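You operate a simulated robot arm through the tools that you are given. There is no shell and no other tool. Be economical: measure what you need, move in short steps, check, and stop when the job is done.

You are at the controls of a simulated two-armed robot. One attempt, no reset.

JOB
Take the jug marked peach with red cap and leave it on the high left shelf of grey rack. Then put the can marked spare with white band on the top of table marked multipacks away on the top of shelf with side panels. Then pull the blue drawer marked sleeves open. Keep to this order. Set down upright: jug marked peach with red cap, can marked spare with white band.

It is judged by the outcome, as a careful person would: the job done as asked, and still so three seconds after it is handed in. It fails if anything else is knocked over, pushed out of place, dropped, spilled or broken. Lids that push on must go on centred and level and be pressed home; caps that screw on are set level and turned clockwise until they are tight.

ROBOT AND FRAMES
Two 6-joint arms with two-finger parallel grippers on one trunk, on a base that drives. Base frame: it is fixed to the floor where the robot stands at the start and does not move with it; the origin is under the middle of the robot, x ahead of it, y to its left, z up; the surface under the hand at the start is at about z = 0.84. Lengths are in m, angles in degrees, forces in N, time in s.
The left shoulder is at the start at [0.08, 0.215, 1.597], the right one opposite. With the tool pointing down near the work surface each hand reaches from about 0.1 to 0.68 m from the robot's upright axis, wherever it stands, measured 20 degrees to its own side. Places, roughly: blue drawer marked sleeves [-2.4, 0, 0.6]; high left shelf of grey rack [0.7, 3.1, 1.3]; top of shelf with side panels (25x65 cm) [-2.36, -1.18, 0.38]. Payload 3.43 kg a hand.
The tool frame of a hand sits at the grasp point between the pads (the TCP): z along the fingers, y along the line on which they close. The tips reach 0.03 m beyond it. Largest opening 0.094 m; finger width 0.028, thickness 0.01; the body of the gripper, 0.05 by 0.096 m, starts 0.055 m behind the TCP.
Orientation is told as [roll, pitch, yaw] about the base's x, y, z axes, in that order, counted from this pose: with the fingers straight down and closing along the base's y, the tool's x points along the base's -x, its y along +y and its z along -z.

CONTROLS
- The arms move only by the tool servo_tool. It takes "left_deltas", "right_deltas" or both (then of equal length, played together; a hand with none holds still); each is a list of rows, each a list of 6 numbers: the shift along the base's x, y, z in cm, then the turn, a rotation vector about the base's x, y, z in degrees. In form: [[tx, ty, tz, wx, wy, wz], ...]. A call has 1 to 12 rows; each row is the pose to reach, as a shift and turn from the pose commanded when the call began. "left_fingers" and "right_fingers" are, for a hand that has rows, the gripper command, from -1 (shut) to 1 (fully open), values between in proportion, set as the call begins (left out, the last holds). A row lasts 0.2 s, in which the tool goes at most 0.05 m and 8.6 degrees; a call with a longer step from one row to the next is refused whole, and so is a gripper value outside its range. Where a pose cannot be reached the arm comes as near as it can. A force on the tool above 40 N (or 10 N above the force at the start of the call, whichever is more), or a blocked arm, ends the call early, and 0.2 s more pass. Each finger travels about 0.072 m/s and halts on what it meets, pressing with about 43 N; the grip force reading is that of the motor and also rises with nothing between the fingers. The clock runs only during rows and for 0.2 s after the last one: add rows that repeat a pose to give the fingers time. It gives the time, the measured TCP pose, the force on the tool (base axes), the opening and the grip force at its end, in the units of the frame above (readings bear some noise), with the torque about the TCP (base axes, N m) and any sound that the robot's microphone picked up.
- Cameras (640 x 400 px; columns grow to the right, rows downward): "scene" is now at [0.0842, -0.0471, 1.7414]; the picture's right is [-0.65, -0.76, 0.00], its down [-0.65, 0.56, -0.52] and it looks along [0.39, -0.34, -0.85] (base axes); focal length 258 px, centre (320, 200). "left" rides on the left gripper at [0.076, -0.014, -0.102] in its tool frame; the picture's right is [0.18, 0.98, 0.00], its down [-0.75, 0.14, -0.64] and it looks along [-0.63, 0.12, 0.77] (tool axes); focal length 243 px, centre (320, 200). "right" rides on the right gripper at [0.076, 0.014, -0.102] in its tool frame; the picture's right is [-0.18, 0.98, 0.00], its down [-0.75, -0.14, -0.64] and it looks along [-0.63, -0.12, 0.77] (tool axes); focal length 243 px, centre (320, 200). There is no depth. A picture from a camera that has moved, and an enlarged one, comes with that camera's place and axes in the base frame and with its lens.
- grab_frame(camera): a new picture of that camera. The clock stands still meanwhile.
- lift_body(by): slides the trunk up (or, below 0, down) by that many m; the arms and the scene camera ride with it, the base frame stays. It gives what a move gives, with no picture.
- base_move(legs): drives the robot by 1 to 6 legs, each [ahead, left, turn to the left] in m, m and degrees, along the robot's own axes; the way and the turn of a leg run together, so that a leg with both is an arc; at most 1.5 m and 180 degrees a leg. The arms and the cameras ride along, it lands a little off, and it stops where it bumps. It gives what a move gives.
- turn_head(pan, tilt): turns the head with the scene camera to pan (to the left, within 86 degrees either way) and tilt (down, from -29 to 69), counted from straight ahead of the robot. It gives what a move gives.
- enlarge(camera, box): a new picture of the part [left, top, right, bottom] of that camera's present view, enlarged. The clock stands still meanwhile.
- hand_in(): hands the job in; it is judged then, once.

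Go step by step. Nothing tells you exact positions but the pictures and the camera data: compare them with the known pose of the tool, close in by small moves and look again before you grip or let go. The budget is 165 turns and 118 pictures, counting those below and the enlarged ones. Unless the task says otherwise, let go and move clear before handing in, and close with one line.

The tools are called after "Call:" as name(argument=value, ...) on one line, values as JSON. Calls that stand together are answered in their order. servo_tool: Moves the arms, as the interface text tells. Its arguments: {"type":"object","properties":{"left_deltas":{"type":"array"},"left_fingers":{"type":"number"},"right_deltas":{"type":"array"},"right_fingers":{"type":"number"}},"required":[]} The other tools are called the same way: lift_body (by) slides the trunk up or down; base_move (legs) drives the base; turn_head (pan, tilt) turns the head that bears the scene camera; grab_frame (camera) takes a picture; enlarge (camera, box) takes an enlarged picture of a part of a camera's view; hand_in () hands the job in.

At the start:

```text
time_s: 0.0
left_ee_pos: [0.6109, -0.0233, 1.1293]
left_ee_rot: [0.0, 0.0, 0.0]
left_wrist_force: [0.2, -0.1, 0.3]
left_moment: [-0.02, -0.01, -0.02]
left_finger_gap: 0.0941
left_finger_force: 0.1
right_ee_pos: [0.3748, -0.5313, 1.0403]
right_ee_rot: [0.0, 0.0, 0.1]
right_wrist_force: [-0.3, -0.3, -0.3]
right_moment: [0.0, 0.01, 0.01]
right_finger_gap: 0.094
right_finger_force: 0.1
trunk travel left (down, up): [-0.827, 0.013]
robot x, y, heading: [0.001, -0.0008, 0.1]
head pan, tilt: [-40.8, 58.7]
```

scene: 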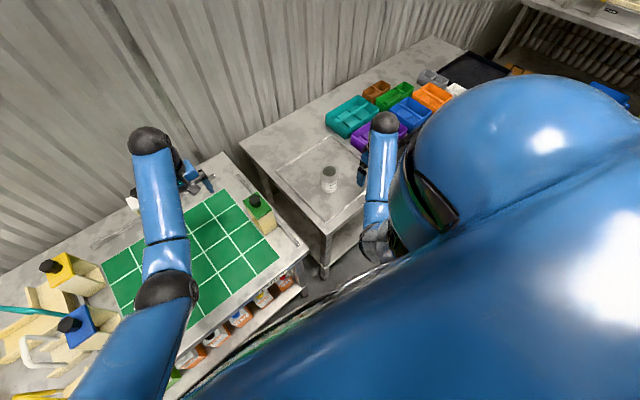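
right: 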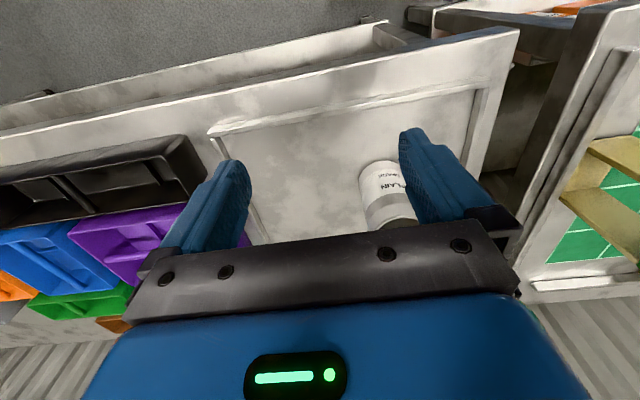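
left: 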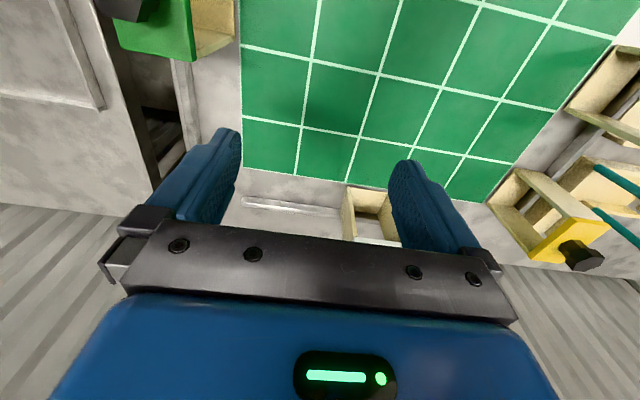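

I see a table with a cutting mat and jugs with black caps, and a second table with a can marked "PLAIN". I look around for the red-capped jug first.

Call:
turn_head(pan=20, tilt=45)

Call:
grab_frame(camera="scene")

Call:
turn_head(pan=80, tilt=25)

Call:
grab_frame(camera="scene")

Call:
turn_head(pan=-80, tilt=25)

Call:
grab_frame(camera="scene")

```text
time_s: 1.3
left_ee_pos: [0.6112, -0.0231, 1.129]
left_ee_rot: [0.1, 0.1, 0.0]
left_wrist_force: [0.7, 0.5, -0.9]
left_moment: [0.0, -0.03, 0.01]
left_finger_gap: 0.0943
left_finger_force: 0.2
right_ee_pos: [0.3742, -0.5317, 1.0412]
right_ee_rot: [0.0, 0.0, -0.1]
right_wrist_force: [0.3, 0.4, 0.1]
right_moment: [-0.04, 0.01, -0.01]
right_finger_gap: 0.0941
right_finger_force: 0.0
trunk travel left (down, up): [-0.827, 0.013]
robot x, y, heading: [-0.0012, 0.0045, 0.3]
head pan, tilt: [20.0, 45.0]
```

```text
114 pictures are left
camera scene: at [0.1093, 0.0252, 1.7593], right [0.34, -0.94, 0.0], down [-0.66, -0.24, -0.71], along [0.66, 0.24, -0.71], focal length 258 px, centre (320, 200)
```

scene: 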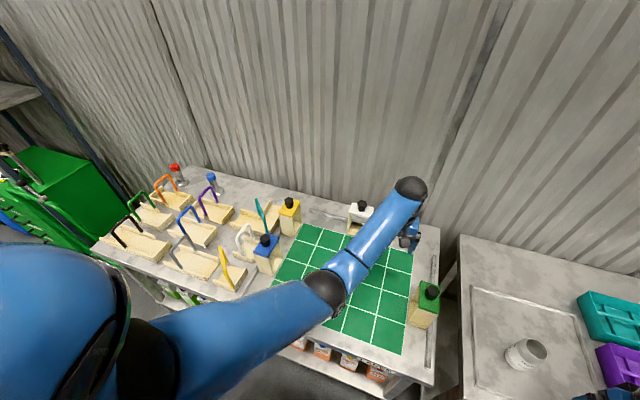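

```text
time_s: 2.6
left_ee_pos: [0.6111, -0.0241, 1.1283]
left_ee_rot: [0.0, 0.0, 0.0]
left_wrist_force: [-0.7, -0.7, -0.1]
left_moment: [-0.03, 0.0, -0.02]
left_finger_gap: 0.0939
left_finger_force: 0.0
right_ee_pos: [0.3734, -0.5313, 1.0411]
right_ee_rot: [0.0, -0.1, 0.0]
right_wrist_force: [-0.5, -0.4, -0.8]
right_moment: [-0.03, 0.0, -0.03]
right_finger_gap: 0.0939
right_finger_force: 0.2
trunk travel left (down, up): [-0.827, 0.013]
robot x, y, heading: [0.0003, -0.0018, 0.2]
head pan, tilt: [80.0, 25.0]
```

```text
113 pictures are left
camera scene: at [0.0489, 0.0881, 1.7899], right [0.98, -0.17, 0.0], down [-0.07, -0.42, -0.91], along [0.16, 0.89, -0.42], focal length 258 px, centre (320, 200)
```

scene: 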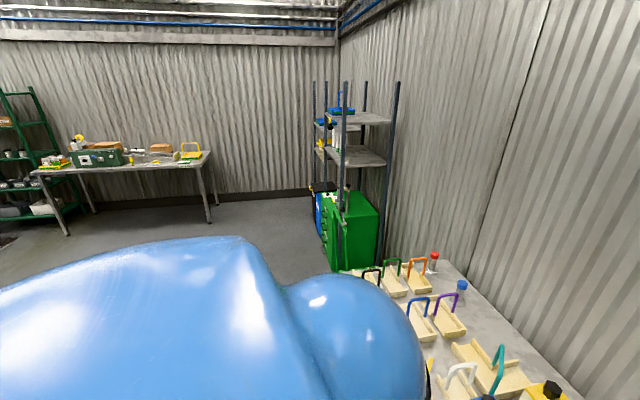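

```text
time_s: 5.1
left_ee_pos: [0.6118, -0.0245, 1.1284]
left_ee_rot: [-0.1, 0.0, 0.0]
left_wrist_force: [0.1, 0.7, -1.0]
left_moment: [0.01, 0.01, 0.01]
left_finger_gap: 0.0937
left_finger_force: 0.2
right_ee_pos: [0.374, -0.5317, 1.0404]
right_ee_rot: [0.0, 0.0, 0.1]
right_wrist_force: [0.0, 0.5, 0.2]
right_moment: [0.0, 0.0, 0.0]
right_finger_gap: 0.094
right_finger_force: 0.1
trunk travel left (down, up): [-0.827, 0.013]
robot x, y, heading: [0.0035, 0.0016, 0.0]
head pan, tilt: [-80.0, 25.0]
```

```text
112 pictures are left
camera scene: at [0.0489, -0.0934, 1.7899], right [-0.98, -0.17, 0.0], down [-0.07, 0.42, -0.91], along [0.16, -0.89, -0.42], focal length 258 px, centre (320, 200)
```

scene: 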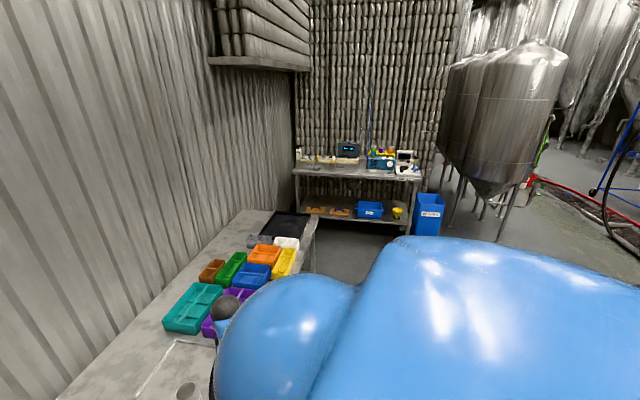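

The table's jugs have black caps; small bottles with red and blue caps stand at the far end. I zoom in there.

Call:
turn_head(pan=40, tilt=35)

Call:
enlarge(camera="scene", box=[200, 120, 440, 270])

Call:
turn_head(pan=75, tilt=20)

Call:
enlarge(camera="scene", box=[200, 50, 440, 280])

```text
time_s: 7.1
left_ee_pos: [0.6114, -0.0229, 1.129]
left_ee_rot: [0.1, 0.0, 0.1]
left_wrist_force: [-0.3, 0.3, 0.0]
left_moment: [-0.03, -0.01, 0.01]
left_finger_gap: 0.0938
left_finger_force: 0.1
right_ee_pos: [0.3735, -0.5308, 1.0415]
right_ee_rot: [0.0, -0.1, 0.0]
right_wrist_force: [-0.9, -0.6, 0.0]
right_moment: [-0.01, 0.0, 0.0]
right_finger_gap: 0.0939
right_finger_force: 0.1
trunk travel left (down, up): [-0.827, 0.013]
robot x, y, heading: [-0.0026, -0.0019, 0.2]
head pan, tilt: [40.0, 35.0]
```

```text
2.67 times, centred on (320, 195) of scene
camera zoom: at [0.1003, 0.054, 1.7742], right [0.64, -0.77, 0.0], down [-0.44, -0.37, -0.82], along [0.63, 0.53, -0.57], focal length 687 px, centre (320, 213)
```

zoom: 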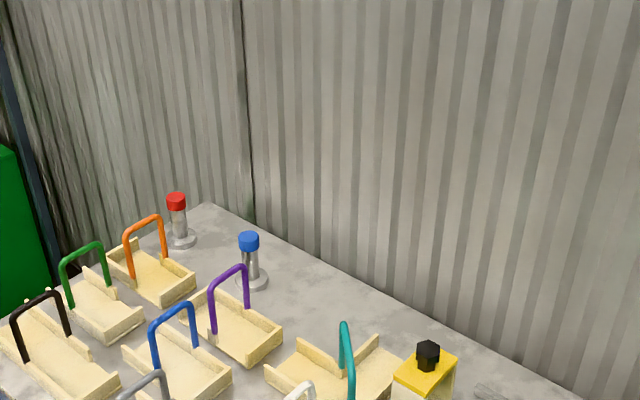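

```text
time_s: 8.1
left_ee_pos: [0.6106, -0.0236, 1.129]
left_ee_rot: [0.0, 0.0, -0.1]
left_wrist_force: [0.4, 0.8, 0.6]
left_moment: [0.02, 0.03, -0.02]
left_finger_gap: 0.0938
left_finger_force: 0.1
right_ee_pos: [0.3741, -0.5306, 1.0406]
right_ee_rot: [0.0, -0.1, -0.1]
right_wrist_force: [0.1, 0.1, 0.2]
right_moment: [-0.02, -0.01, -0.01]
right_finger_gap: 0.0942
right_finger_force: 0.1
trunk travel left (down, up): [-0.827, 0.013]
robot x, y, heading: [-0.002, -0.002, 0.1]
head pan, tilt: [75.0, 20.0]
```

```text
1.74 times, centred on (320, 165) of scene
camera zoom: at [0.0571, 0.0874, 1.798], right [0.97, -0.26, 0.0], down [-0.09, -0.33, -0.94], along [0.24, 0.91, -0.34], focal length 448 px, centre (320, 261)
```

zoom: 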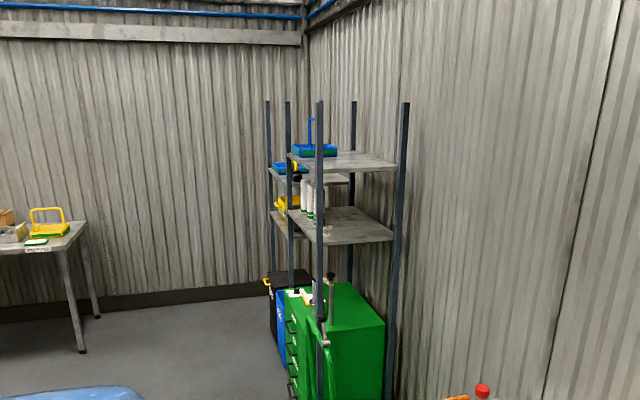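

No red-capped jug here yet. I lift the hands a bit, back away and look behind.

Call:
servo_tool(left_deltas=[[-4, 0, 3, 0, 0, 0], [-8, 0, 7, 0, 0, 0], [-12, 0, 10, 0, 0, 0], [-16, 0, 10, 0, 0, 0], [-20, 0, 10, 0, 0, 0]], right_deltas=[[0, 0, 4, 0, 0, 0], [0, 0, 8, 0, 0, 0], [0, 0, 12, 0, 0, 0], [0, 0, 15, 0, 0, 0], [0, 0, 15, 0, 0, 0]])

Call:
base_move(legs=[[-0.8, 0, 0], [0, 0, 90]])

Call:
turn_head(pan=70, tilt=20)

Call:
grab_frame(camera="scene")

Call:
turn_head(pan=0, tilt=20)

Call:
grab_frame(camera="scene")

```text
refused: row 2 steps farther than a row can; nothing moved
```

```text
time_s: 16.1
left_ee_pos: [-0.751, 0.6144, 1.128]
left_ee_rot: [0.0, 0.0, 89.1]
left_wrist_force: [0.0, 1.2, -0.1]
left_moment: [0.0, 0.01, 0.02]
left_finger_gap: 0.094
left_finger_force: 0.1
right_ee_pos: [-0.247, 0.3702, 1.0407]
right_ee_rot: [0.0, 0.1, 89.1]
right_wrist_force: [0.2, -0.1, 0.3]
right_moment: [0.01, -0.01, -0.02]
right_finger_gap: 0.0941
right_finger_force: 0.0
trunk travel left (down, up): [-0.827, 0.013]
robot x, y, heading: [-0.7843, 0.0042, 89.3]
head pan, tilt: [75.0, 20.0]
```

```text
time_s: 16.8
left_ee_pos: [-0.7508, 0.6129, 1.1282]
left_ee_rot: [0.0, -0.1, 89.1]
left_wrist_force: [0.5, -0.3, -0.4]
left_moment: [0.01, 0.0, 0.03]
left_finger_gap: 0.0938
left_finger_force: 0.0
right_ee_pos: [-0.2474, 0.369, 1.0417]
right_ee_rot: [-0.1, 0.0, 89.1]
right_wrist_force: [0.3, -0.4, -0.1]
right_moment: [0.02, 0.02, -0.01]
right_finger_gap: 0.0939
right_finger_force: 0.0
trunk travel left (down, up): [-0.827, 0.013]
robot x, y, heading: [-0.7848, 0.0051, 89.0]
head pan, tilt: [70.0, 20.0]
```

```text
109 pictures are left
camera scene: at [-0.8684, 0.0646, 1.7981], right [0.36, 0.93, 0.0], down [0.32, -0.12, -0.94], along [-0.88, 0.33, -0.34], focal length 258 px, centre (320, 200)
```

scene: 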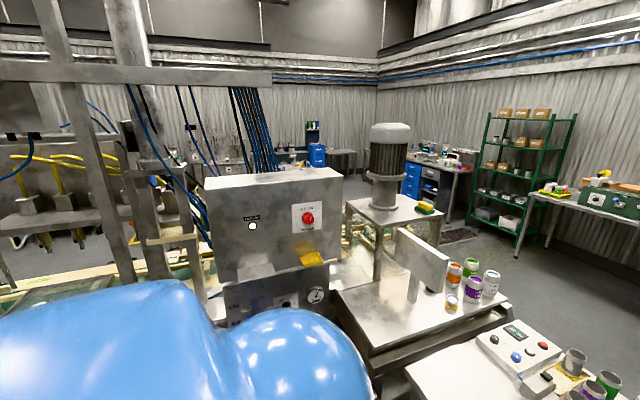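

```text
time_s: 18.2
left_ee_pos: [-0.7511, 0.6143, 1.1281]
left_ee_rot: [0.1, 0.1, 89.2]
left_wrist_force: [-0.3, -0.5, 0.4]
left_moment: [-0.01, -0.04, 0.0]
left_finger_gap: 0.0938
left_finger_force: 0.1
right_ee_pos: [-0.2466, 0.3692, 1.04]
right_ee_rot: [0.0, 0.0, 89.1]
right_wrist_force: [0.7, -0.4, -0.2]
right_moment: [-0.02, 0.0, -0.01]
right_finger_gap: 0.094
right_finger_force: 0.0
trunk travel left (down, up): [-0.827, 0.013]
robot x, y, heading: [-0.7847, 0.0041, 89.3]
head pan, tilt: [0.0, 20.0]
```

```text
108 pictures are left
camera scene: at [-0.7801, 0.1247, 1.798], right [1.0, -0.01, 0.0], down [-0.01, -0.34, -0.94], along [0.01, 0.94, -0.34], focal length 258 px, centre (320, 200)
```

scene: 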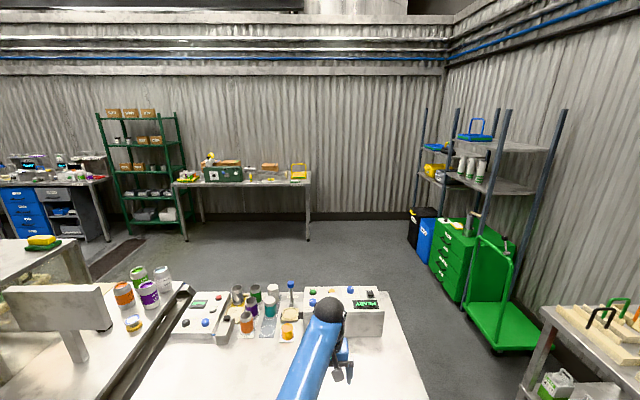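

This room is full of stations; the hand is above another table. I raise the hands and tuck them in, then turn further.

Call:
servo_tool(left_deltas=[[0, -1, 4, 0, 0, 0], [0, -3, 8, 0, 0, 0], [0, -6, 11, 0, 0, 0], [0, -10, 13, 0, 0, 0], [0, -14, 14, 0, 0, 0], [0, -18, 15, 0, 0, 0], [0, -20, 15, 0, 0, 0]], right_deltas=[[0, 0, 4, 0, 0, 0], [-3, 0, 7, 0, 0, 0], [-7, 0, 10, 0, 0, 0], [-10, 0, 13, 0, 0, 0], [-13, 0, 16, 0, 0, 0], [-16, 0, 18, 0, 0, 0], [-18, 0, 20, 0, 0, 0]])

Call:
base_move(legs=[[0, 0, 90]])

Call:
turn_head(pan=0, tilt=30)

Call:
grab_frame(camera="scene")

Call:
turn_head(pan=60, tilt=25)

Call:
grab_frame(camera="scene")

```text
time_s: 19.8
left_ee_pos: [-0.6934, 0.5401, 1.1242]
left_ee_rot: [-0.2, -0.2, 89.1]
left_wrist_force: [-0.2, -0.1, 0.1]
left_moment: [0.01, -0.03, -0.01]
left_finger_gap: 0.0939
left_finger_force: 0.0
left hand out of reach, approached as far as the arm can: row 1, 2, 3, 4, 5, 6, 7
right_ee_pos: [-0.3965, 0.3952, 1.0385]
right_ee_rot: [-0.5, -0.8, 89.1]
right_wrist_force: [0.1, -0.4, 0.5]
right_moment: [-0.01, -0.01, 0.0]
right_finger_gap: 0.0938
right_finger_force: 0.1
right hand out of reach, approached as far as the arm can: row 1, 2, 3, 4, 5, 6, 7
trunk travel left (down, up): [-0.827, 0.013]
robot x, y, heading: [-0.7835, 0.0045, 88.9]
head pan, tilt: [0.0, 20.0]
```

```text
time_s: 24.1
left_ee_pos: [-1.3255, 0.0757, 1.1223]
left_ee_rot: [0.0, 0.1, -178.6]
left_wrist_force: [-0.8, -0.1, 0.4]
left_moment: [0.03, 0.01, 0.01]
left_finger_gap: 0.0942
left_finger_force: 0.0
right_ee_pos: [-1.1935, 0.3782, 1.0356]
right_ee_rot: [-0.3, -0.7, -178.7]
right_wrist_force: [0.3, -1.1, -0.5]
right_moment: [-0.02, -0.03, 0.0]
right_finger_gap: 0.0941
right_finger_force: 0.0
trunk travel left (down, up): [-0.827, 0.013]
robot x, y, heading: [-0.7857, 0.0015, -178.9]
head pan, tilt: [0.0, 20.0]
```

```text
time_s: 24.8
left_ee_pos: [-1.3253, 0.0748, 1.1217]
left_ee_rot: [0.1, 0.0, -178.7]
left_wrist_force: [-0.1, 0.2, 0.1]
left_moment: [-0.01, 0.04, 0.01]
left_finger_gap: 0.0942
left_finger_force: 0.0
right_ee_pos: [-1.1937, 0.3775, 1.0361]
right_ee_rot: [-0.4, -0.8, -178.6]
right_wrist_force: [0.0, 0.0, -0.7]
right_moment: [-0.01, -0.02, 0.04]
right_finger_gap: 0.094
right_finger_force: 0.1
trunk travel left (down, up): [-0.827, 0.013]
robot x, y, heading: [-0.786, 0.0019, -178.8]
head pan, tilt: [0.0, 30.0]
```

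```text
107 pictures are left
camera scene: at [-0.9031, -0.0016, 1.782], right [-0.03, 1.0, 0.0], down [0.5, 0.01, -0.87], along [-0.87, -0.02, -0.5], focal length 258 px, centre (320, 200)
```

scene: 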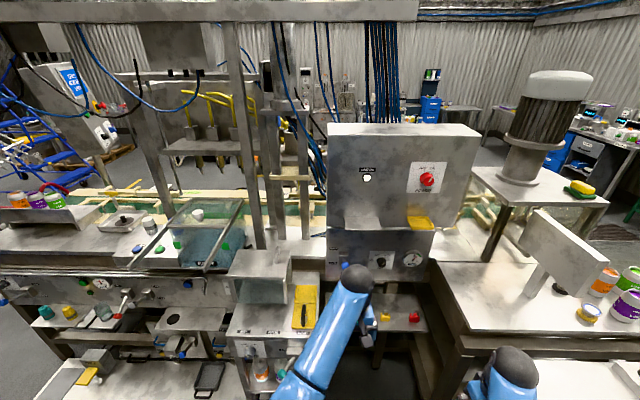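

```text
time_s: 26.1
left_ee_pos: [-1.3256, 0.0745, 1.1232]
left_ee_rot: [0.1, -0.1, -178.6]
left_wrist_force: [0.6, -0.1, 0.2]
left_moment: [0.02, 0.02, 0.01]
left_finger_gap: 0.0939
left_finger_force: 0.1
right_ee_pos: [-1.1937, 0.3768, 1.0365]
right_ee_rot: [-0.2, -0.8, -178.7]
right_wrist_force: [0.4, 0.5, 0.2]
right_moment: [-0.02, 0.01, -0.03]
right_finger_gap: 0.0939
right_finger_force: 0.1
trunk travel left (down, up): [-0.827, 0.013]
robot x, y, heading: [-0.7897, 0.0036, -178.5]
head pan, tilt: [60.0, 25.0]
```

```text
106 pictures are left
camera scene: at [-0.8567, -0.0803, 1.7899], right [-0.88, 0.48, 0.0], down [0.2, 0.37, -0.91], along [-0.43, -0.8, -0.42], focal length 258 px, centre (320, 200)
```

scene: 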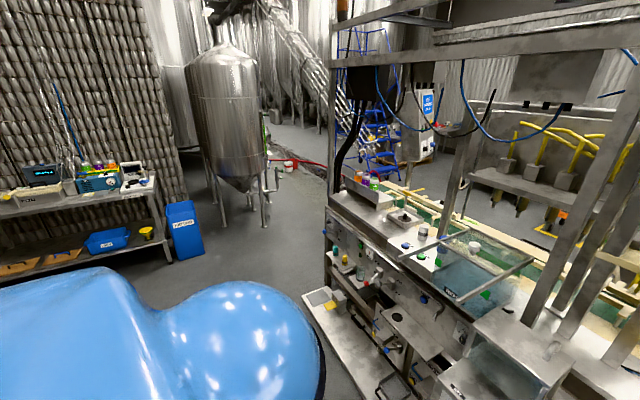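

I need to find the jug and the labels; I zoom in on several areas.

Call:
turn_head(pan=0, tilt=40)

Call:
enlarge(camera="scene", box=[0, 100, 320, 300])

Call:
enlarge(camera="scene", box=[320, 100, 640, 300])

Call:
turn_head(pan=-60, tilt=25)

Call:
grab_frame(camera="scene")

```text
time_s: 27.4
left_ee_pos: [-1.3259, 0.0749, 1.1238]
left_ee_rot: [0.1, 0.0, -178.5]
left_wrist_force: [0.3, 0.3, 0.3]
left_moment: [0.01, 0.0, 0.03]
left_finger_gap: 0.0939
left_finger_force: 0.2
right_ee_pos: [-1.1938, 0.377, 1.0356]
right_ee_rot: [-0.5, -0.8, -178.7]
right_wrist_force: [-1.0, -0.4, -0.5]
right_moment: [-0.02, 0.01, -0.01]
right_finger_gap: 0.0939
right_finger_force: 0.1
trunk travel left (down, up): [-0.827, 0.013]
robot x, y, heading: [-0.7814, 0.0046, -178.5]
head pan, tilt: [0.0, 40.0]
```

```text
2.00 times, centred on (160, 200) of scene
camera zoom: at [-0.8976, -0.0016, 1.7666], right [-0.03, 1.0, 0.0], down [0.64, 0.02, -0.77], along [-0.77, -0.02, -0.64], focal length 516 px, centre (640, 200)
```

zoom: 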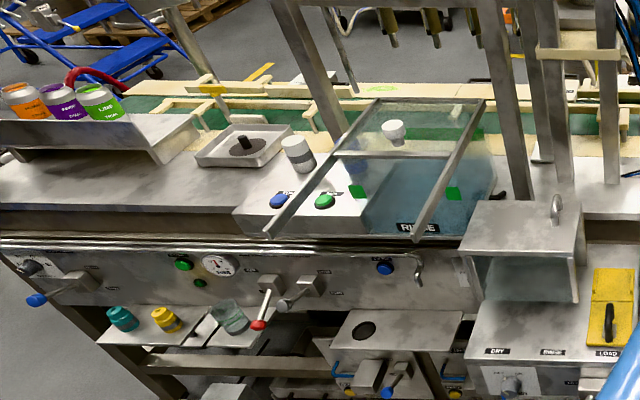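

```text
2.00 times, centred on (480, 200) of scene
camera zoom: at [-0.8976, -0.0016, 1.7666], right [-0.03, 1.0, 0.0], down [0.64, 0.02, -0.77], along [-0.77, -0.02, -0.64], focal length 516 px, centre (0, 200)
```

zoom: 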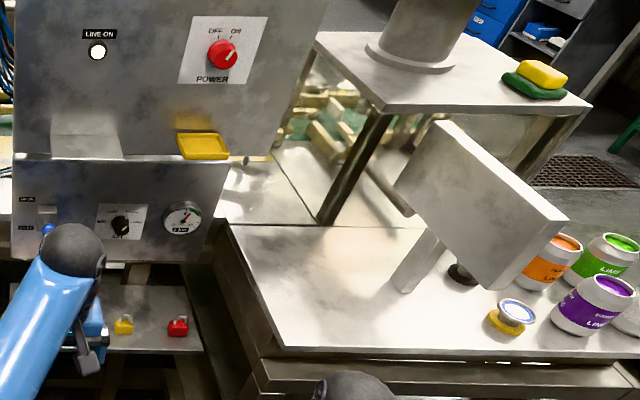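

```text
time_s: 28.7
left_ee_pos: [-1.3262, 0.0745, 1.1225]
left_ee_rot: [0.0, 0.0, -178.6]
left_wrist_force: [-0.2, -0.6, -0.4]
left_moment: [-0.01, 0.0, 0.02]
left_finger_gap: 0.0937
left_finger_force: 0.0
right_ee_pos: [-1.1939, 0.3781, 1.0368]
right_ee_rot: [-0.4, -0.7, -178.6]
right_wrist_force: [0.0, 0.4, 0.2]
right_moment: [0.0, -0.01, -0.03]
right_finger_gap: 0.0939
right_finger_force: 0.1
trunk travel left (down, up): [-0.827, 0.013]
robot x, y, heading: [-0.7835, 0.0044, -178.5]
head pan, tilt: [-60.0, 25.0]
```

```text
103 pictures are left
camera scene: at [-0.8607, 0.0792, 1.7899], right [0.85, 0.52, 0.0], down [0.22, -0.36, -0.91], along [-0.47, 0.77, -0.42], focal length 258 px, centre (320, 200)
```

scene: 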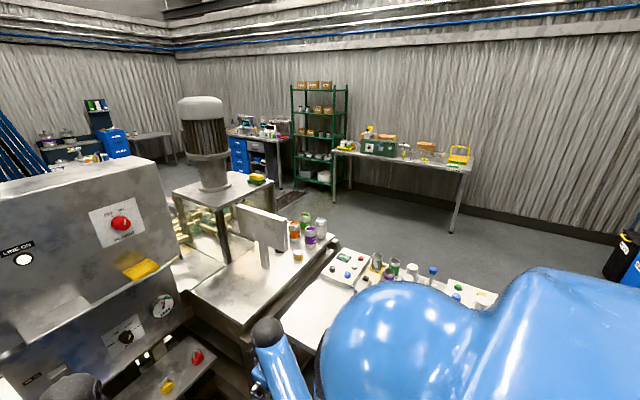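

No red-capped jug here. I turn back and look at the first benches from a distance, including their lower shelves.

Call:
base_move(legs=[[0, 0, -120]])

Call:
turn_head(pan=-40, tilt=35)

Call:
grab_frame(camera="scene")

Call:
enlarge(camera="scene", box=[160, 100, 480, 300])

Call:
turn_head(pan=0, tilt=25)

Call:
enlarge(camera="scene", box=[160, 50, 480, 250])

```text
time_s: 34.2
left_ee_pos: [-0.4421, 0.428, 1.1227]
left_ee_rot: [0.0, 0.0, 59.9]
left_wrist_force: [0.2, 0.1, 0.9]
left_moment: [-0.03, -0.01, -0.02]
left_finger_gap: 0.0942
left_finger_force: 0.1
right_ee_pos: [-0.2516, 0.1581, 1.0362]
right_ee_rot: [-0.4, -0.7, 59.8]
right_wrist_force: [0.7, 0.1, 0.0]
right_moment: [-0.04, -0.01, 0.03]
right_finger_gap: 0.0938
right_finger_force: 0.1
trunk travel left (down, up): [-0.827, 0.013]
robot x, y, heading: [-0.7869, 0.0057, 59.8]
head pan, tilt: [-60.0, 25.0]
```

```text
time_s: 35.0
left_ee_pos: [-0.4392, 0.4271, 1.1223]
left_ee_rot: [0.0, 0.1, 59.8]
left_wrist_force: [0.5, 0.6, -0.7]
left_moment: [0.0, 0.01, -0.02]
left_finger_gap: 0.094
left_finger_force: 0.0
right_ee_pos: [-0.2519, 0.1545, 1.0359]
right_ee_rot: [-0.4, -0.7, 59.9]
right_wrist_force: [0.0, 0.3, -0.2]
right_moment: [0.01, 0.01, -0.03]
right_finger_gap: 0.094
right_finger_force: 0.0
trunk travel left (down, up): [-0.827, 0.013]
robot x, y, heading: [-0.7831, 0.0028, 59.7]
head pan, tilt: [-40.0, 35.0]
```

```text
102 pictures are left
camera scene: at [-0.6839, 0.0572, 1.7742], right [0.34, -0.94, 0.0], down [-0.54, -0.19, -0.82], along [0.77, 0.28, -0.57], focal length 258 px, centre (320, 200)
```

scene: 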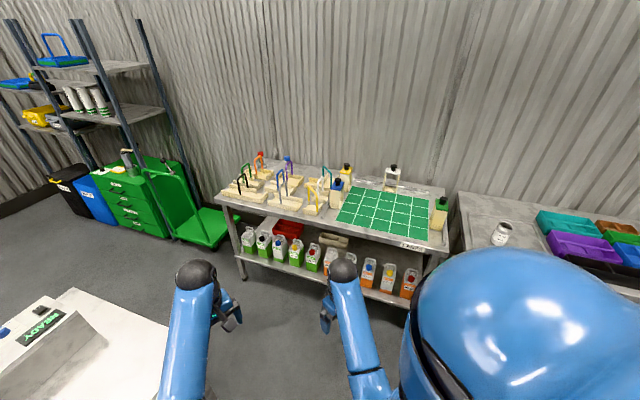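

```text
2.00 times, centred on (320, 200) of scene
camera zoom: at [-0.6839, 0.0572, 1.7742], right [0.34, -0.94, 0.0], down [-0.54, -0.19, -0.82], along [0.77, 0.28, -0.57], focal length 516 px, centre (320, 200)
```

zoom: 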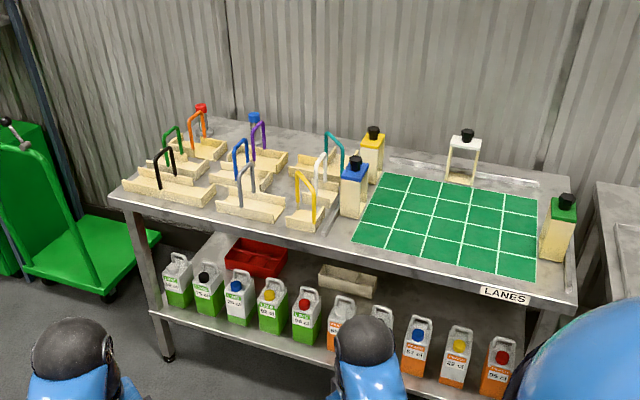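

```text
time_s: 36.1
left_ee_pos: [-0.4396, 0.4272, 1.1237]
left_ee_rot: [0.0, 0.0, 59.8]
left_wrist_force: [0.3, 0.8, -0.3]
left_moment: [0.0, 0.02, 0.01]
left_finger_gap: 0.094
left_finger_force: 0.1
right_ee_pos: [-0.2514, 0.1547, 1.0357]
right_ee_rot: [-0.4, -0.7, 59.8]
right_wrist_force: [0.4, 0.3, 0.8]
right_moment: [-0.01, 0.02, 0.0]
right_finger_gap: 0.0937
right_finger_force: 0.1
trunk travel left (down, up): [-0.827, 0.013]
robot x, y, heading: [-0.7854, 0.0057, 59.6]
head pan, tilt: [0.0, 25.0]
```

```text
2.00 times, centred on (320, 150) of scene
camera zoom: at [-0.7205, 0.1071, 1.7899], right [0.86, -0.5, 0.0], down [-0.21, -0.37, -0.91], along [0.46, 0.78, -0.42], focal length 516 px, centre (320, 300)
```

zoom: 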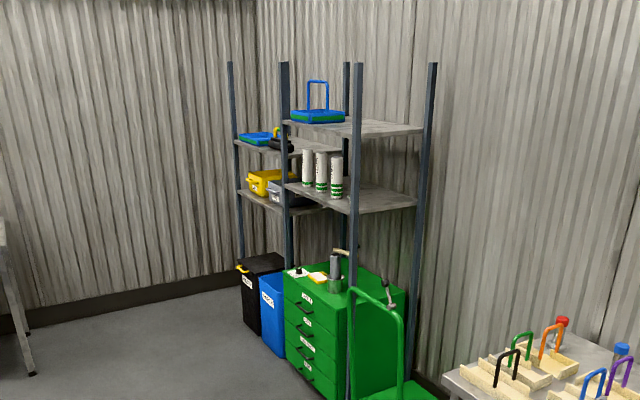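

The LANES table's lower shelf holds LIME (green) and PEACH (orange) jugs; the red-capped PEACH is at the right end. The high left shelf of the rack is the left bay's upper one. I turn to face the table and lower the trunk to look.

Call:
base_move(legs=[[0, 0, -59.5], [0, -0.1, 0]])

Call:
lift_body(by=-0.55)

Call:
turn_head(pan=0, tilt=30)

Call:
grab_frame(camera="scene")

```text
time_s: 39.9
left_ee_pos: [-0.2468, -0.1731, 1.1228]
left_ee_rot: [-0.3, 0.0, -0.4]
left_wrist_force: [-0.2, 1.0, 0.3]
left_moment: [-0.09, -0.02, 0.01]
left_finger_gap: 0.0942
left_finger_force: 0.1
right_ee_pos: [-0.3883, -0.4726, 1.0388]
right_ee_rot: [-0.8, -0.6, -0.4]
right_wrist_force: [0.0, 0.4, -0.1]
right_moment: [-0.05, -0.02, -0.02]
right_finger_gap: 0.0941
right_finger_force: 0.1
trunk travel left (down, up): [-0.827, 0.013]
robot x, y, heading: [-0.7863, -0.0966, -0.4]
head pan, tilt: [0.0, 25.0]
```

```text
refused: -0.55 is not a number from -0.4 to 0.4
```

```text
time_s: 40.5
left_ee_pos: [-0.2458, -0.1759, 1.1226]
left_ee_rot: [-0.2, -0.1, -0.4]
left_wrist_force: [0.8, -0.1, 0.0]
left_moment: [-0.02, 0.01, 0.0]
left_finger_gap: 0.0939
left_finger_force: 0.1
right_ee_pos: [-0.3883, -0.475, 1.0381]
right_ee_rot: [-0.5, -0.7, -0.4]
right_wrist_force: [0.4, -0.4, -0.5]
right_moment: [-0.04, 0.01, 0.04]
right_finger_gap: 0.0941
right_finger_force: 0.0
trunk travel left (down, up): [-0.827, 0.013]
robot x, y, heading: [-0.788, -0.093, -0.2]
head pan, tilt: [0.0, 30.0]
```

```text
99 pictures are left
camera scene: at [-0.6621, -0.0892, 1.782], right [-0.01, -1.0, 0.0], down [-0.5, 0.0, -0.87], along [0.87, -0.01, -0.5], focal length 258 px, centre (320, 200)
```

scene: 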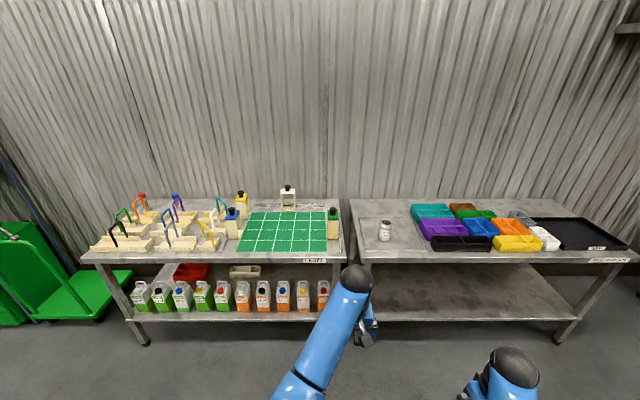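

The red-capped orange jug is the rightmost, near y≈-0.1. I lower the trunk for a level look.

Call:
lift_body(by=-0.4)

Call:
lift_body(by=-0.2)

Call:
turn_head(pan=0, tilt=20)

Call:
enlarge(camera="scene", box=[200, 100, 440, 250])

Call:
enlarge(camera="scene", box=[400, 60, 640, 210])

```text
time_s: 44.4
left_ee_pos: [-0.2486, -0.1805, 0.7226]
left_ee_rot: [0.0, 0.0, -0.5]
left_wrist_force: [0.0, 0.5, -0.5]
left_moment: [-0.01, 0.01, -0.01]
left_finger_gap: 0.0938
left_finger_force: 0.0
right_ee_pos: [-0.3886, -0.4782, 0.6378]
right_ee_rot: [-0.4, -0.7, -0.4]
right_wrist_force: [0.0, 0.4, 0.3]
right_moment: [0.03, -0.03, 0.0]
right_finger_gap: 0.0939
right_finger_force: 0.1
trunk travel left (down, up): [-0.427, 0.413]
robot x, y, heading: [-0.7854, -0.0908, -0.5]
head pan, tilt: [0.0, 30.0]
```

```text
time_s: 46.5
left_ee_pos: [-0.2476, -0.1807, 0.5229]
left_ee_rot: [0.0, 0.0, -0.4]
left_wrist_force: [-0.6, 0.3, 0.5]
left_moment: [0.04, 0.0, 0.0]
left_finger_gap: 0.094
left_finger_force: 0.1
right_ee_pos: [-0.3894, -0.4792, 0.4361]
right_ee_rot: [-0.4, -0.7, -0.5]
right_wrist_force: [0.6, -0.2, 0.4]
right_moment: [0.0, -0.03, 0.0]
right_finger_gap: 0.0938
right_finger_force: 0.1
trunk travel left (down, up): [-0.227, 0.613]
robot x, y, heading: [-0.7824, -0.0901, -0.4]
head pan, tilt: [0.0, 30.0]
```

```text
time_s: 47.2
left_ee_pos: [-0.2457, -0.1813, 0.522]
left_ee_rot: [0.0, 0.0, -0.4]
left_wrist_force: [0.5, -0.5, -0.4]
left_moment: [0.02, 0.0, -0.02]
left_finger_gap: 0.0941
left_finger_force: 0.1
right_ee_pos: [-0.3888, -0.4793, 0.4364]
right_ee_rot: [-0.5, -0.8, -0.4]
right_wrist_force: [-0.2, 0.4, -0.1]
right_moment: [0.01, -0.01, 0.0]
right_finger_gap: 0.0941
right_finger_force: 0.1
trunk travel left (down, up): [-0.227, 0.613]
robot x, y, heading: [-0.7863, -0.0934, -0.5]
head pan, tilt: [0.0, 20.0]
```

```text
2.67 times, centred on (320, 175) of scene
camera zoom: at [-0.6596, -0.0961, 1.198], right [-0.01, -1.0, 0.0], down [-0.34, 0.0, -0.94], along [0.94, -0.01, -0.34], focal length 687 px, centre (320, 267)
```

zoom: 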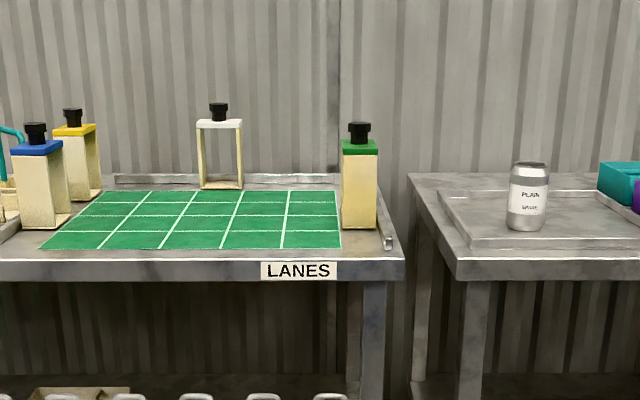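

```text
2.67 times, centred on (520, 135) of scene
camera zoom: at [-0.6596, -0.0961, 1.198], right [-0.01, -1.0, 0.0], down [-0.34, 0.0, -0.94], along [0.94, -0.01, -0.34], focal length 687 px, centre (-213, 373)
```

zoom: 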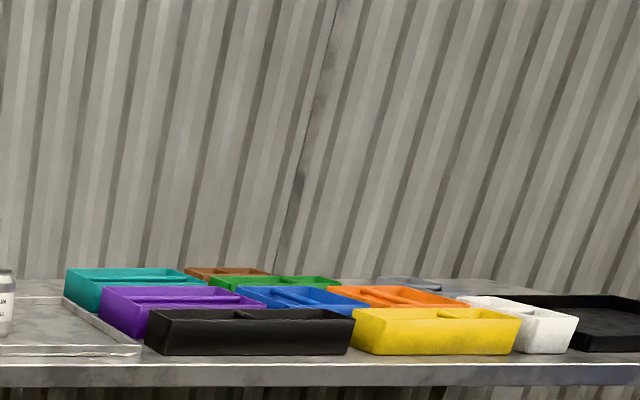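

The jug row is lower; I zoom in on the jug, the can's label and the other table's label.

Call:
enlarge(camera="scene", box=[370, 150, 430, 190])

Call:
turn_head(pan=0, tilt=40)

Call:
enlarge(camera="scene", box=[240, 120, 400, 220])

Call:
turn_head(pan=-40, tilt=25)

Call:
enlarge(camera="scene", box=[220, 120, 420, 245])

```text
10.00 times, centred on (400, 170) of scene
camera zoom: at [-0.6596, -0.0961, 1.198], right [-0.01, -1.0, 0.0], down [-0.34, 0.0, -0.94], along [0.94, -0.01, -0.34], focal length 2578 px, centre (-480, 500)
```

zoom: 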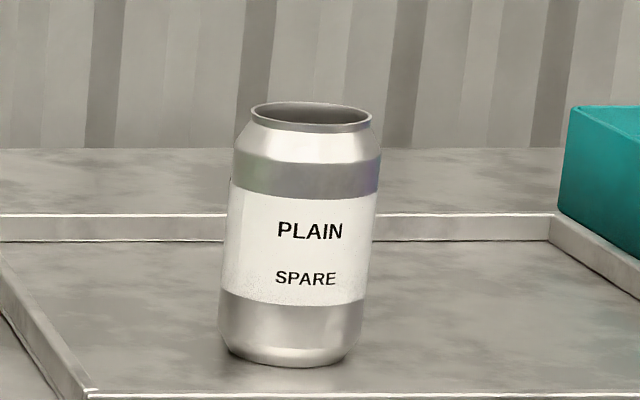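

```text
time_s: 48.1
left_ee_pos: [-0.2468, -0.1808, 0.5229]
left_ee_rot: [0.1, 0.0, -0.4]
left_wrist_force: [0.5, -0.6, -0.1]
left_moment: [0.03, -0.01, -0.02]
left_finger_gap: 0.0942
left_finger_force: 0.0
right_ee_pos: [-0.3882, -0.4793, 0.4351]
right_ee_rot: [-0.5, -0.7, -0.5]
right_wrist_force: [-1.0, -1.3, -0.6]
right_moment: [0.03, 0.03, 0.0]
right_finger_gap: 0.0943
right_finger_force: 0.0
trunk travel left (down, up): [-0.227, 0.613]
robot x, y, heading: [-0.7845, -0.0915, -0.5]
head pan, tilt: [0.0, 40.0]
```

```text
4.00 times, centred on (320, 170) of scene
camera zoom: at [-0.6677, -0.0961, 1.1667], right [-0.01, -1.0, 0.0], down [-0.64, 0.0, -0.77], along [0.77, -0.01, -0.64], focal length 1031 px, centre (320, 320)
```

zoom: 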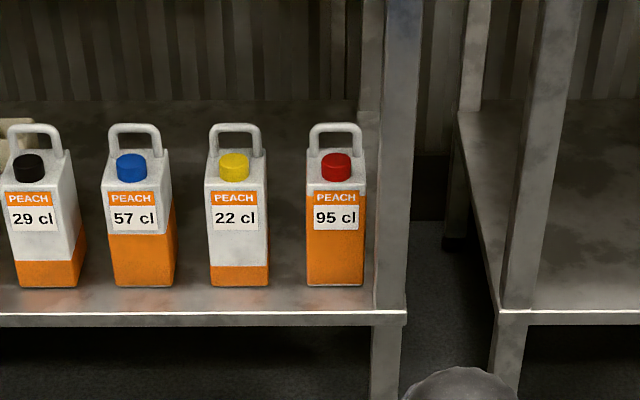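

```text
time_s: 49.1
left_ee_pos: [-0.2476, -0.1809, 0.5232]
left_ee_rot: [0.0, 0.0, -0.4]
left_wrist_force: [-1.0, 0.6, -0.6]
left_moment: [0.01, 0.04, 0.02]
left_finger_gap: 0.0941
left_finger_force: 0.0
right_ee_pos: [-0.3898, -0.4795, 0.435]
right_ee_rot: [-0.4, -0.6, -0.4]
right_wrist_force: [0.3, -0.6, 0.8]
right_moment: [-0.01, 0.0, 0.0]
right_finger_gap: 0.094
right_finger_force: 0.0
trunk travel left (down, up): [-0.227, 0.613]
robot x, y, heading: [-0.7853, -0.0912, -0.7]
head pan, tilt: [-40.0, 25.0]
```

```text
3.20 times, centred on (320, 182) of scene
camera zoom: at [-0.6825, -0.1552, 1.1899], right [-0.65, -0.76, 0.0], down [-0.32, 0.27, -0.91], along [0.69, -0.59, -0.42], focal length 825 px, centre (320, 256)
```

zoom: 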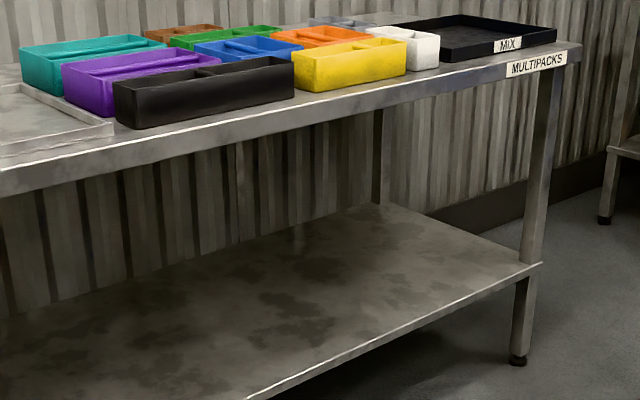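

Confirmed: PEACH 95 cl with red cap stands at about x 0.42–0.50, y −0.13, on the shelf at z≈0.32, with a table leg close to its right. The PLAIN/SPARE can is on the MULTIPACKS table. I level the left hand (fingers forward, tilted down) in free space.

Call:
servo_tool(left_deltas=[[1, 0, 1, 0, -8, 0], [2, 0, 2, 0, -16, 0], [3, 0, 3, 0, -24, 0], [4, 0, 4, 0, -32, 0], [5, 0, 4, 0, -40, 0], [6, 0, 4, 0, -48, 0], [7, 0, 4, 0, -56, 0], [8, 0, 4, 0, -64, 0], [9, 0, 4, 0, -70, 0], [9, 0, 4, 0, -70, 0]], left_fingers=0.3)

Call:
turn_head(pan=0, tilt=30)

Call:
grab_frame(camera="scene")

```text
time_s: 51.4
left_ee_pos: [-0.1565, -0.1814, 0.5634]
left_ee_rot: [1.0, -70.1, -1.1]
left_wrist_force: [0.0, 0.8, 0.0]
left_moment: [0.01, 0.0, 0.0]
left_finger_gap: 0.0611
left_finger_force: 0.1
right_ee_pos: [-0.3885, -0.4795, 0.4357]
right_ee_rot: [-0.4, -0.7, -0.4]
right_wrist_force: [0.6, -0.3, 0.5]
right_moment: [-0.02, 0.03, 0.0]
right_finger_gap: 0.0943
right_finger_force: 0.2
trunk travel left (down, up): [-0.227, 0.613]
robot x, y, heading: [-0.7829, -0.0925, -0.4]
head pan, tilt: [-40.0, 25.0]
```

```text
time_s: 52.4
left_ee_pos: [-0.1563, -0.182, 0.5633]
left_ee_rot: [1.2, -70.0, -1.1]
left_wrist_force: [-0.5, 0.8, 0.8]
left_moment: [0.0, -0.02, 0.02]
left_finger_gap: 0.0609
left_finger_force: 0.0
right_ee_pos: [-0.3891, -0.48, 0.4358]
right_ee_rot: [-0.4, -0.7, -0.4]
right_wrist_force: [0.7, 0.3, -0.2]
right_moment: [0.06, 0.0, -0.01]
right_finger_gap: 0.0937
right_finger_force: 0.2
trunk travel left (down, up): [-0.227, 0.613]
robot x, y, heading: [-0.7852, -0.0893, -0.4]
head pan, tilt: [0.0, 30.0]
```

```text
93 pictures are left
camera scene: at [-0.6623, -0.0962, 1.182], right [-0.01, -1.0, 0.0], down [-0.5, 0.0, -0.87], along [0.87, -0.01, -0.5], focal length 258 px, centre (320, 200)
```

scene: 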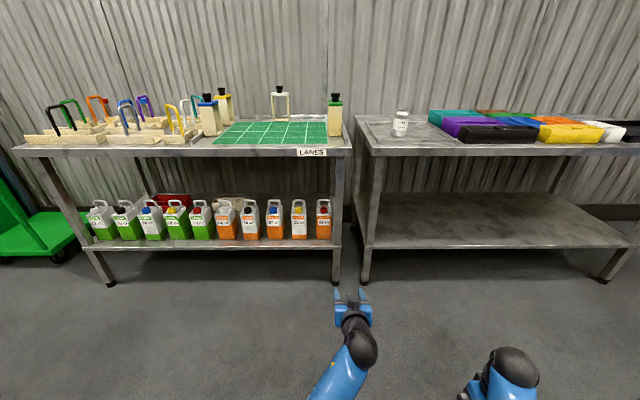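

Now yaw the left hand 30° to the right and drive nearer.

Call:
servo_tool(left_deltas=[[0, 1, 0, 0, 0, -8], [-1, 2, 0, 0, 0, -16], [-1, 4, 0, 0, 0, -24], [-2, 5, 0, 0, 0, -30], [-2, 5, 0, 0, 0, -30]])

Call:
base_move(legs=[[0.4, -0.12, 0.4]])

Call:
turn_head(pan=5, tilt=45)

Call:
grab_frame(camera="scene")

Call:
grab_frame(camera="left")

```text
time_s: 53.6
left_ee_pos: [-0.1764, -0.1307, 0.564]
left_ee_rot: [1.1, -70.1, -31.3]
left_wrist_force: [0.2, -0.1, -0.6]
left_moment: [-0.01, -0.03, 0.03]
left_finger_gap: 0.0611
left_finger_force: 0.1
right_ee_pos: [-0.3897, -0.479, 0.4361]
right_ee_rot: [-0.4, -0.7, -0.5]
right_wrist_force: [0.3, -0.4, 0.0]
right_moment: [0.04, -0.01, 0.01]
right_finger_gap: 0.094
right_finger_force: 0.1
trunk travel left (down, up): [-0.227, 0.613]
robot x, y, heading: [-0.7846, -0.0886, -0.3]
head pan, tilt: [0.0, 30.0]
```

```text
time_s: 56.2
left_ee_pos: [0.2216, -0.2457, 0.5633]
left_ee_rot: [0.9, -70.0, -30.5]
left_wrist_force: [0.6, 0.0, -0.1]
left_moment: [0.02, -0.02, 0.01]
left_finger_gap: 0.0613
left_finger_force: 0.0
right_ee_pos: [0.0136, -0.5978, 0.4355]
right_ee_rot: [-0.5, -0.7, 0.2]
right_wrist_force: [0.6, 0.3, -0.3]
right_moment: [-0.03, 0.04, 0.02]
right_finger_gap: 0.0939
right_finger_force: 0.0
trunk travel left (down, up): [-0.227, 0.613]
robot x, y, heading: [-0.3879, -0.2137, 0.2]
head pan, tilt: [0.0, 30.0]
```

```text
time_s: 57.0
left_ee_pos: [0.2217, -0.2459, 0.5646]
left_ee_rot: [1.2, -70.1, -30.4]
left_wrist_force: [-0.3, 0.4, -0.2]
left_moment: [-0.02, 0.0, -0.02]
left_finger_gap: 0.0608
left_finger_force: 0.1
right_ee_pos: [0.0135, -0.5978, 0.4365]
right_ee_rot: [-0.3, -0.7, 0.4]
right_wrist_force: [0.2, 0.6, 0.2]
right_moment: [0.04, 0.01, -0.02]
right_finger_gap: 0.0942
right_finger_force: 0.0
trunk travel left (down, up): [-0.227, 0.613]
robot x, y, heading: [-0.3887, -0.2177, 0.5]
head pan, tilt: [5.0, 45.0]
```

```text
92 pictures are left
camera scene: at [-0.2739, -0.2098, 1.1594], right [0.09, -1.0, 0.0], down [-0.7, -0.07, -0.71], along [0.7, 0.07, -0.71], focal length 258 px, centre (320, 200)
```

scene: 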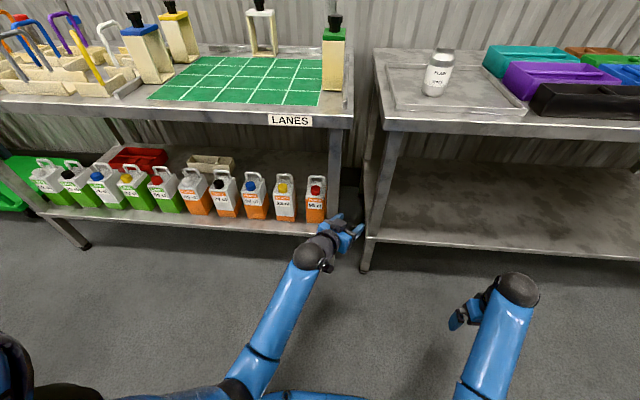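

```text
91 pictures are left
camera left: at [0.1074, -0.1983, 0.5262], right [0.43, 0.89, -0.17], down [-0.23, 0.29, 0.93], along [0.87, -0.36, 0.33], focal length 243 px, centre (320, 200)
```

left: 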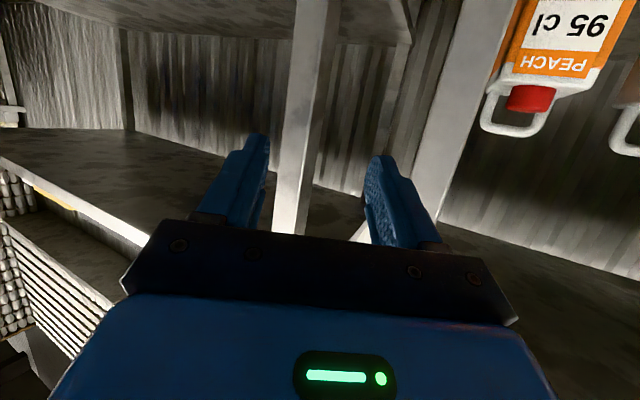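

I refine the cap position with a zoomed scene view.

Call:
enlarge(camera="scene", box=[260, 160, 380, 235])

```text
5.33 times, centred on (320, 198) of scene
camera zoom: at [-0.2739, -0.2098, 1.1594], right [0.09, -1.0, 0.0], down [-0.7, -0.07, -0.71], along [0.7, 0.07, -0.71], focal length 1375 px, centre (320, 213)
```

zoom: 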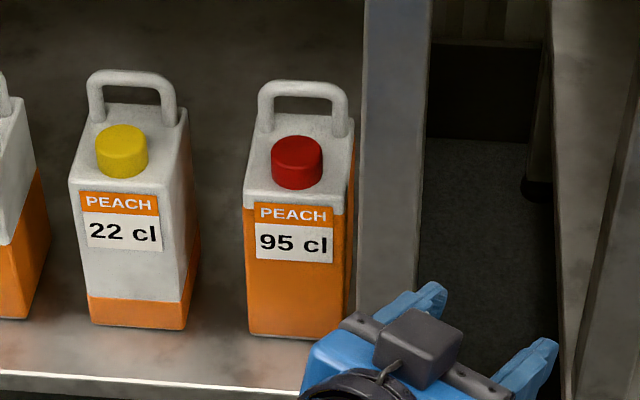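

Cap centre is about (0.435, −0.125, 0.49). I go to a pre-grasp point 10 cm back along the yawed approach line.

Call:
servo_tool(left_deltas=[[1, 4.3, -1, 0, 0, 0], [2, 8.6, -2, 0, 0, 0], [3, 13, -3, 0, 0, 0], [3.5, 17.3, -4, 0, 0, 0], [3.8, 21.6, -4.5, 0, 0, 0], [7.8, 19.6, -5, 0, 0, 0], [11.8, 17.6, -5.5, 0, 0, 0], [11.8, 17.6, -5.5, 0, 0, 0]])

Call:
enlarge(camera="scene", box=[240, 150, 400, 250])

Call:
grab_frame(camera="left")

```text
time_s: 58.8
left_ee_pos: [0.3397, -0.0702, 0.508]
left_ee_rot: [1.0, -70.1, -30.4]
left_wrist_force: [-0.9, -0.3, -0.7]
left_moment: [0.02, 0.04, 0.0]
left_finger_gap: 0.0609
left_finger_force: 0.0
right_ee_pos: [0.0138, -0.5969, 0.4366]
right_ee_rot: [-0.4, -0.6, 0.4]
right_wrist_force: [-0.4, -0.2, 0.0]
right_moment: [0.02, -0.02, -0.01]
right_finger_gap: 0.0941
right_finger_force: 0.0
trunk travel left (down, up): [-0.227, 0.613]
robot x, y, heading: [-0.3878, -0.2129, 0.5]
head pan, tilt: [5.0, 45.0]
```

```text
4.00 times, centred on (320, 200) of scene
camera zoom: at [-0.2742, -0.2096, 1.1594], right [0.09, -1.0, 0.0], down [-0.7, -0.07, -0.71], along [0.7, 0.07, -0.71], focal length 1031 px, centre (320, 200)
```

zoom: 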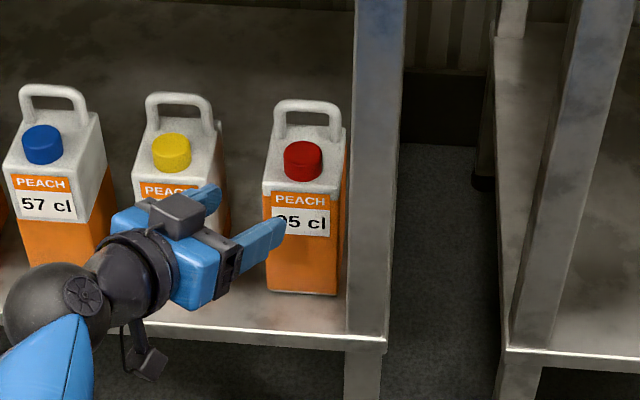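

```text
88 pictures are left
camera left: at [0.2248, -0.023, 0.4697], right [0.43, 0.89, -0.17], down [-0.24, 0.29, 0.93], along [0.87, -0.36, 0.33], focal length 243 px, centre (320, 200)
```

left: 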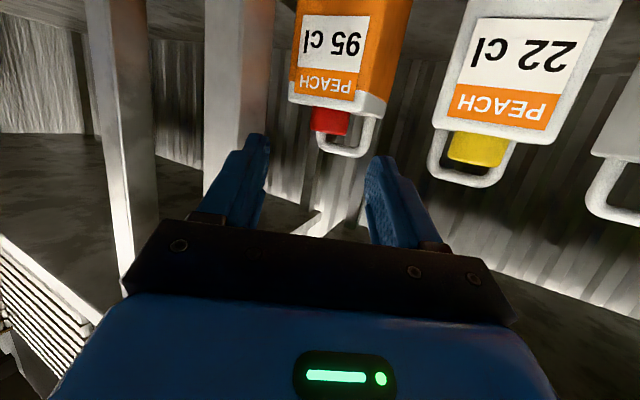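

The hand camera puts the cap near (0.453, −0.120, 0.475). I close in to 4 cm short and look again.

Call:
servo_tool(left_deltas=[[3.5, -1.2, -0.4, 0, 0, 0], [7, -2.5, -0.8, 0, 0, 0], [7, -2.5, -0.8, 0, 0, 0]])

Call:
enlarge(camera="scene", box=[260, 160, 380, 235])

Call:
grab_frame(camera="left")

```text
time_s: 59.6
left_ee_pos: [0.4103, -0.0956, 0.4998]
left_ee_rot: [1.1, -70.1, -30.6]
left_wrist_force: [-0.1, 0.5, 0.4]
left_moment: [0.02, 0.0, 0.0]
left_finger_gap: 0.0614
left_finger_force: 0.1
right_ee_pos: [0.0135, -0.5964, 0.4361]
right_ee_rot: [-0.4, -0.7, 0.4]
right_wrist_force: [-0.7, 0.6, -0.4]
right_moment: [-0.01, 0.03, -0.01]
right_finger_gap: 0.094
right_finger_force: 0.1
trunk travel left (down, up): [-0.227, 0.613]
robot x, y, heading: [-0.3896, -0.2157, 0.3]
head pan, tilt: [5.0, 45.0]
```

```text
5.33 times, centred on (320, 198) of scene
camera zoom: at [-0.2741, -0.2096, 1.1594], right [0.09, -1.0, 0.0], down [-0.7, -0.07, -0.71], along [0.7, 0.07, -0.71], focal length 1375 px, centre (320, 213)
```

zoom: 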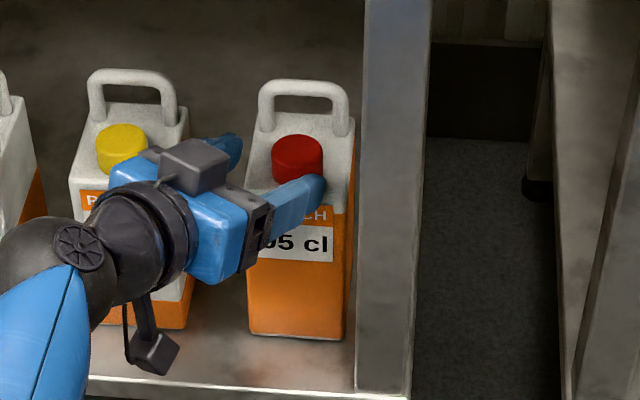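

```text
86 pictures are left
camera left: at [0.2961, -0.0498, 0.4618], right [0.43, 0.89, -0.17], down [-0.24, 0.29, 0.93], along [0.87, -0.36, 0.33], focal length 243 px, centre (320, 200)
```

left: 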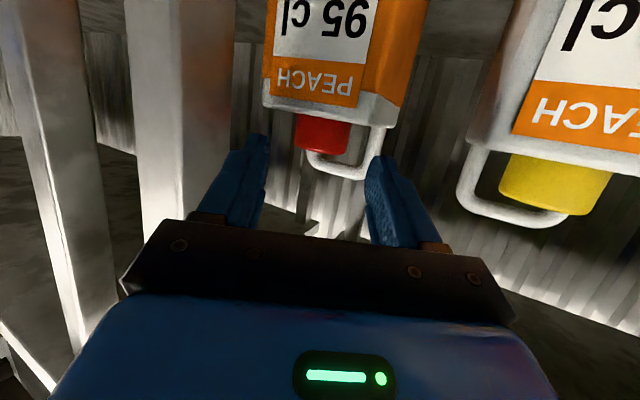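

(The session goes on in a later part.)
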